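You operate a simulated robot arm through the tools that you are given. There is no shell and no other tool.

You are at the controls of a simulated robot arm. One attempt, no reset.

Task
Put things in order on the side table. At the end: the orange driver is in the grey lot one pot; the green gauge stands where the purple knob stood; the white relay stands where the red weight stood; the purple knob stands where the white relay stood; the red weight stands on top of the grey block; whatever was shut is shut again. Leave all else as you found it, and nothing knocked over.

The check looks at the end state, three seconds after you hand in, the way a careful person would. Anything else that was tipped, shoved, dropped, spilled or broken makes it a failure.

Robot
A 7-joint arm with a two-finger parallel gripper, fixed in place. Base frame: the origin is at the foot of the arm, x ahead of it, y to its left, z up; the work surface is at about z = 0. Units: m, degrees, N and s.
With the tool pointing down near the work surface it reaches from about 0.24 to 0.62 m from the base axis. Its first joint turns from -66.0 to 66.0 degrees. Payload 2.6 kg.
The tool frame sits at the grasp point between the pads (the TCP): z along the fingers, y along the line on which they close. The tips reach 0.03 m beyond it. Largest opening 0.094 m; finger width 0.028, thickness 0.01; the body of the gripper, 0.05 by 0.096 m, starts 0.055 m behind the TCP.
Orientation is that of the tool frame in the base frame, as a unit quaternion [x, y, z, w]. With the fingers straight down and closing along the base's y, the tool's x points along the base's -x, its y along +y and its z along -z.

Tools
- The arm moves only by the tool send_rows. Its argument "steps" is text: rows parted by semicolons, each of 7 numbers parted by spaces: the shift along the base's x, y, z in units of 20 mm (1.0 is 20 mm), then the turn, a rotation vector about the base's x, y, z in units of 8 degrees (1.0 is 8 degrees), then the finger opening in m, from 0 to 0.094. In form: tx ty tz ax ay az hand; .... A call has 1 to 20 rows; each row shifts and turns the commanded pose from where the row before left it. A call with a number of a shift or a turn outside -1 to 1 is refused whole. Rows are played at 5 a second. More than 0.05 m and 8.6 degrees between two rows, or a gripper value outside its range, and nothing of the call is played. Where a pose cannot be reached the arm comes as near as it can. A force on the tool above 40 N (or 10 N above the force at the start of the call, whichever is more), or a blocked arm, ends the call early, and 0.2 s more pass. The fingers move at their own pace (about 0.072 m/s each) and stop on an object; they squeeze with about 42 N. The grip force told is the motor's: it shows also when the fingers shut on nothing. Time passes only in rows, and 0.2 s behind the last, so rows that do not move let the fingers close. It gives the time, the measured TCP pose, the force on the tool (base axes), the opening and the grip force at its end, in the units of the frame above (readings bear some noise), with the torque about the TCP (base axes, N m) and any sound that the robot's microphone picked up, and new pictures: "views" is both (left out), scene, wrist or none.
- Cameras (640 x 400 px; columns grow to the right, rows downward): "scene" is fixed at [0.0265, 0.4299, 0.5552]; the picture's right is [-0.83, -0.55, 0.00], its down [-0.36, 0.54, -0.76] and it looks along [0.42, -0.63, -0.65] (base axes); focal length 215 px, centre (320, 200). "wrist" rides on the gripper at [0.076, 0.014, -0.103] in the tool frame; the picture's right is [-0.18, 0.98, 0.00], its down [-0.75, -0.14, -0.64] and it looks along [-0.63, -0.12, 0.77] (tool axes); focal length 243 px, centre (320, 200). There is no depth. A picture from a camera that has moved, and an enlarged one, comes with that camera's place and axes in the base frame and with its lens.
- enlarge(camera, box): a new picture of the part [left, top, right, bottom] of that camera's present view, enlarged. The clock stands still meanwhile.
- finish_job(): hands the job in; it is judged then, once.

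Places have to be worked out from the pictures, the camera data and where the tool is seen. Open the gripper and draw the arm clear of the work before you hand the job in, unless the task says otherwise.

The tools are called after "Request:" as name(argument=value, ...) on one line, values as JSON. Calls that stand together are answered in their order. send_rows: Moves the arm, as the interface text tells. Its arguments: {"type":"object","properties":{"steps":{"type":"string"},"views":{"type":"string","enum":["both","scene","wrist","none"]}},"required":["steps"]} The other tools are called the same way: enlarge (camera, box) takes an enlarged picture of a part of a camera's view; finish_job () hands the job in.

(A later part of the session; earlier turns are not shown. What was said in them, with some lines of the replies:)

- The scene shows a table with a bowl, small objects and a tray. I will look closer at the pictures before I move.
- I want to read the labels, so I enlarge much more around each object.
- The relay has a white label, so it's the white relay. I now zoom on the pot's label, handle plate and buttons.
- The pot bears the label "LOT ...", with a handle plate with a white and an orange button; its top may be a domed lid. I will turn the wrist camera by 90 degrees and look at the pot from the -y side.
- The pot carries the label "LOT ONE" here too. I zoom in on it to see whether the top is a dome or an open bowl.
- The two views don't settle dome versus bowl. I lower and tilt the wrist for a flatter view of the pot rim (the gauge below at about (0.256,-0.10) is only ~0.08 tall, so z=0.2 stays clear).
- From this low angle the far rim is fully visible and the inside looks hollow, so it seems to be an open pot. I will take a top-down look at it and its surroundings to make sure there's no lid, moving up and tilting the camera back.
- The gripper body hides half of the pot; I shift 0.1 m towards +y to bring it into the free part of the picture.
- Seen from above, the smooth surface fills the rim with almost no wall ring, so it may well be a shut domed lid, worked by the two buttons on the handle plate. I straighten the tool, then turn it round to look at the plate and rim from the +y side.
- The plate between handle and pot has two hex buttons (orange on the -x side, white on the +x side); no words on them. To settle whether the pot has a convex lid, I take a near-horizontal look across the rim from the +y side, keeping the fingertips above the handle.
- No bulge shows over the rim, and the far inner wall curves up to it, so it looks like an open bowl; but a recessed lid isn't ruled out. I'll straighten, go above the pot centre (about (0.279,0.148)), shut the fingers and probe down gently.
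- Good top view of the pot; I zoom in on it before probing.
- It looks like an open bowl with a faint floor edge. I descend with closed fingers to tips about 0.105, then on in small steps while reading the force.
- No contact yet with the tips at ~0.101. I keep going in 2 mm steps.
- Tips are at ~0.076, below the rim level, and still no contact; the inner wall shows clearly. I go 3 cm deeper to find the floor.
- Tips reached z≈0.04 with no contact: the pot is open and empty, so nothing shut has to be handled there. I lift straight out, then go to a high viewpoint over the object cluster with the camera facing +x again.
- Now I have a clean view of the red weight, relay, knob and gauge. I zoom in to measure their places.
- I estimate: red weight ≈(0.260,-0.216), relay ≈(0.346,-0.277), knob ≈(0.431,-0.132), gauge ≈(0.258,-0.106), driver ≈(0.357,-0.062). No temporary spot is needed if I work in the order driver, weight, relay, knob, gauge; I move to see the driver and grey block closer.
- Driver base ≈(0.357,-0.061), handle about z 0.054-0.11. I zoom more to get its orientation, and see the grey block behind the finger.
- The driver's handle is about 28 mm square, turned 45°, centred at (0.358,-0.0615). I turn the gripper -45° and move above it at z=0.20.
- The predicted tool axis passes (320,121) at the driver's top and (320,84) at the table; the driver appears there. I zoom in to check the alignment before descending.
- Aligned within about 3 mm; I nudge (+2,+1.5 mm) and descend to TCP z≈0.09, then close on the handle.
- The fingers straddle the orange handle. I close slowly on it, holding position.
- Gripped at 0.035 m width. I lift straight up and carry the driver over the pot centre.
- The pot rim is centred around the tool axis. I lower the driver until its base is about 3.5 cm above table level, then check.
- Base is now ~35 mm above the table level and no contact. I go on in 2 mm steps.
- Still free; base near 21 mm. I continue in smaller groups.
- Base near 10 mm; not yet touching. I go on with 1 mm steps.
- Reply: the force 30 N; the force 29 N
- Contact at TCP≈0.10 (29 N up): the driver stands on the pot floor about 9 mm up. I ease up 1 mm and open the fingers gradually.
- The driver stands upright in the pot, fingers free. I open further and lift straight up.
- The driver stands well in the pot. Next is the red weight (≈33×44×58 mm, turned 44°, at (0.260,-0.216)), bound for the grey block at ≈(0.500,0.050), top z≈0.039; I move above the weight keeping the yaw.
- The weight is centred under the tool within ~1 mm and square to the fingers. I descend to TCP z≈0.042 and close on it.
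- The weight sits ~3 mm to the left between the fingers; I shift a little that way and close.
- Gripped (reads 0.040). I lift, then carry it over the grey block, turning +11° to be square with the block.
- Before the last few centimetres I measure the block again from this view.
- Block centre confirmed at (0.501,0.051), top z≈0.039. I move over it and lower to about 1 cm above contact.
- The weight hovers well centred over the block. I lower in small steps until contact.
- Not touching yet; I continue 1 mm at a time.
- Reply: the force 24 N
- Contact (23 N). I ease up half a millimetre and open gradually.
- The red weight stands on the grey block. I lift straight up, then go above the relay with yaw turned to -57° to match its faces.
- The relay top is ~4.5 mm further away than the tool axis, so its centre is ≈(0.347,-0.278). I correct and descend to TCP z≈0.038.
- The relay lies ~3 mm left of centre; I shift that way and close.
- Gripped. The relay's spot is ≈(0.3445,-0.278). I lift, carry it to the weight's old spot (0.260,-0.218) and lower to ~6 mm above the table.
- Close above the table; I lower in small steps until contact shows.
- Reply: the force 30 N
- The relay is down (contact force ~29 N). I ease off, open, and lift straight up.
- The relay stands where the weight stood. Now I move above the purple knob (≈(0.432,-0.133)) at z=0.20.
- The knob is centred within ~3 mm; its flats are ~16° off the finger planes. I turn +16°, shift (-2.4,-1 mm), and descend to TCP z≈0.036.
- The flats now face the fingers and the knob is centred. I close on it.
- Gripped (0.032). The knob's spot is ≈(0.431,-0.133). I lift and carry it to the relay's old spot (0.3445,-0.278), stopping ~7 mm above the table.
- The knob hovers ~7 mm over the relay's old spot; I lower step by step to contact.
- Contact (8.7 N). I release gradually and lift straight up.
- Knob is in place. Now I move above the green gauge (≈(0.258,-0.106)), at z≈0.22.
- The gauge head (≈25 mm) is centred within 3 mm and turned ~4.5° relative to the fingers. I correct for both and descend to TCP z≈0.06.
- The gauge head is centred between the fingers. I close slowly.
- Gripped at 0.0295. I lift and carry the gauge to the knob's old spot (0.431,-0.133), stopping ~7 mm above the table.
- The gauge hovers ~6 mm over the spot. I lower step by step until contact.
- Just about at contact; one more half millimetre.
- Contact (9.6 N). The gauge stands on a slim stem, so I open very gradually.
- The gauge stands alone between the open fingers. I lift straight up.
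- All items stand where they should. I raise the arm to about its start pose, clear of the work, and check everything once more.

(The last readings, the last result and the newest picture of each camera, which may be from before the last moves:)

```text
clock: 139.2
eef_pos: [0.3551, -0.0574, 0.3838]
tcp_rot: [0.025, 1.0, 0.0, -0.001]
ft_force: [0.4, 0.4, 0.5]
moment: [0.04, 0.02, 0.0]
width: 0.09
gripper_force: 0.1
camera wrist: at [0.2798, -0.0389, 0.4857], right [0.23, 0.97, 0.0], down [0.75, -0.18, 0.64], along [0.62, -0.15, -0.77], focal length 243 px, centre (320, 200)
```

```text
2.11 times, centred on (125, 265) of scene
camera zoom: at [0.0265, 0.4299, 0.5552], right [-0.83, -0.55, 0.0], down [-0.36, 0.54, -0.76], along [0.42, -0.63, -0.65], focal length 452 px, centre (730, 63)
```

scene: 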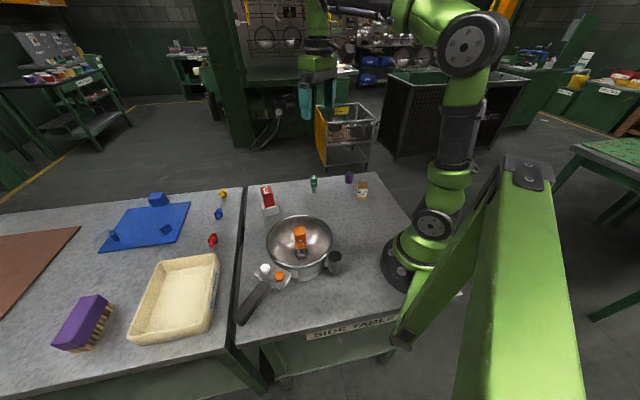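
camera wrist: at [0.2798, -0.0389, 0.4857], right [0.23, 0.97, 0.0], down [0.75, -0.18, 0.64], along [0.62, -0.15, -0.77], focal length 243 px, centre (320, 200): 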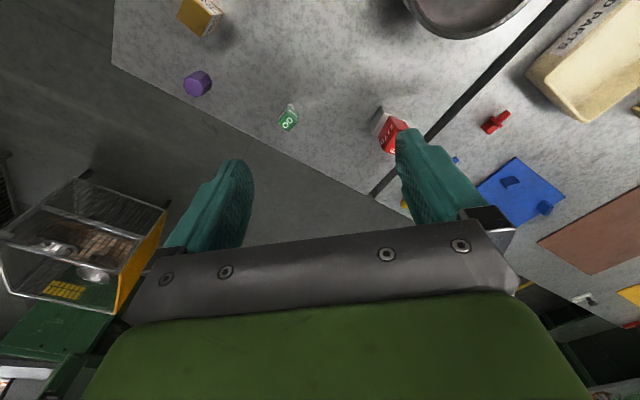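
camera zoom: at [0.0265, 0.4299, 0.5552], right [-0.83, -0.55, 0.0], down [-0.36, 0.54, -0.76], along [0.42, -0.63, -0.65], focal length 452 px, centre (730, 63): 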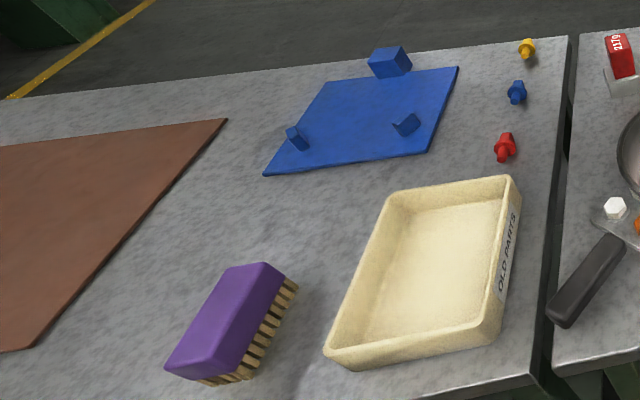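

The driver stands in the lot one pot, the weight is on the grey block, and the gauge, relay and knob are on their new spots. Everything else looks unchanged, nothing was shut, and the arm is clear with the gripper open, so I hand in.

Request:
finish_job()

```text
The job is handed in.
```

I finished the job and handed it in. In the last pictures everything stood where the task asked and nothing had been knocked over.

- **Orange driver:** it stands upright in the grey lot one pot.
- **Red weight:** it stands centred on the grey block. I turned it about 11° to sit square with the block.
- **White relay:** it stands where the red weight stood.
- **Purple knob:** it stands where the relay stood.
- **Green gauge:** it stands upright on its slim stem where the knob stood.
- **Anything shut:** I found nothing shut. I probed the pot with closed fingers first and found it open and empty. I did not touch the two buttons on its handle.

From the pictures, I judge each new position to be within a few millimetres of the old one. The rest of the table looked the same as at the start. The arm is raised clear of the table with the gripper open.
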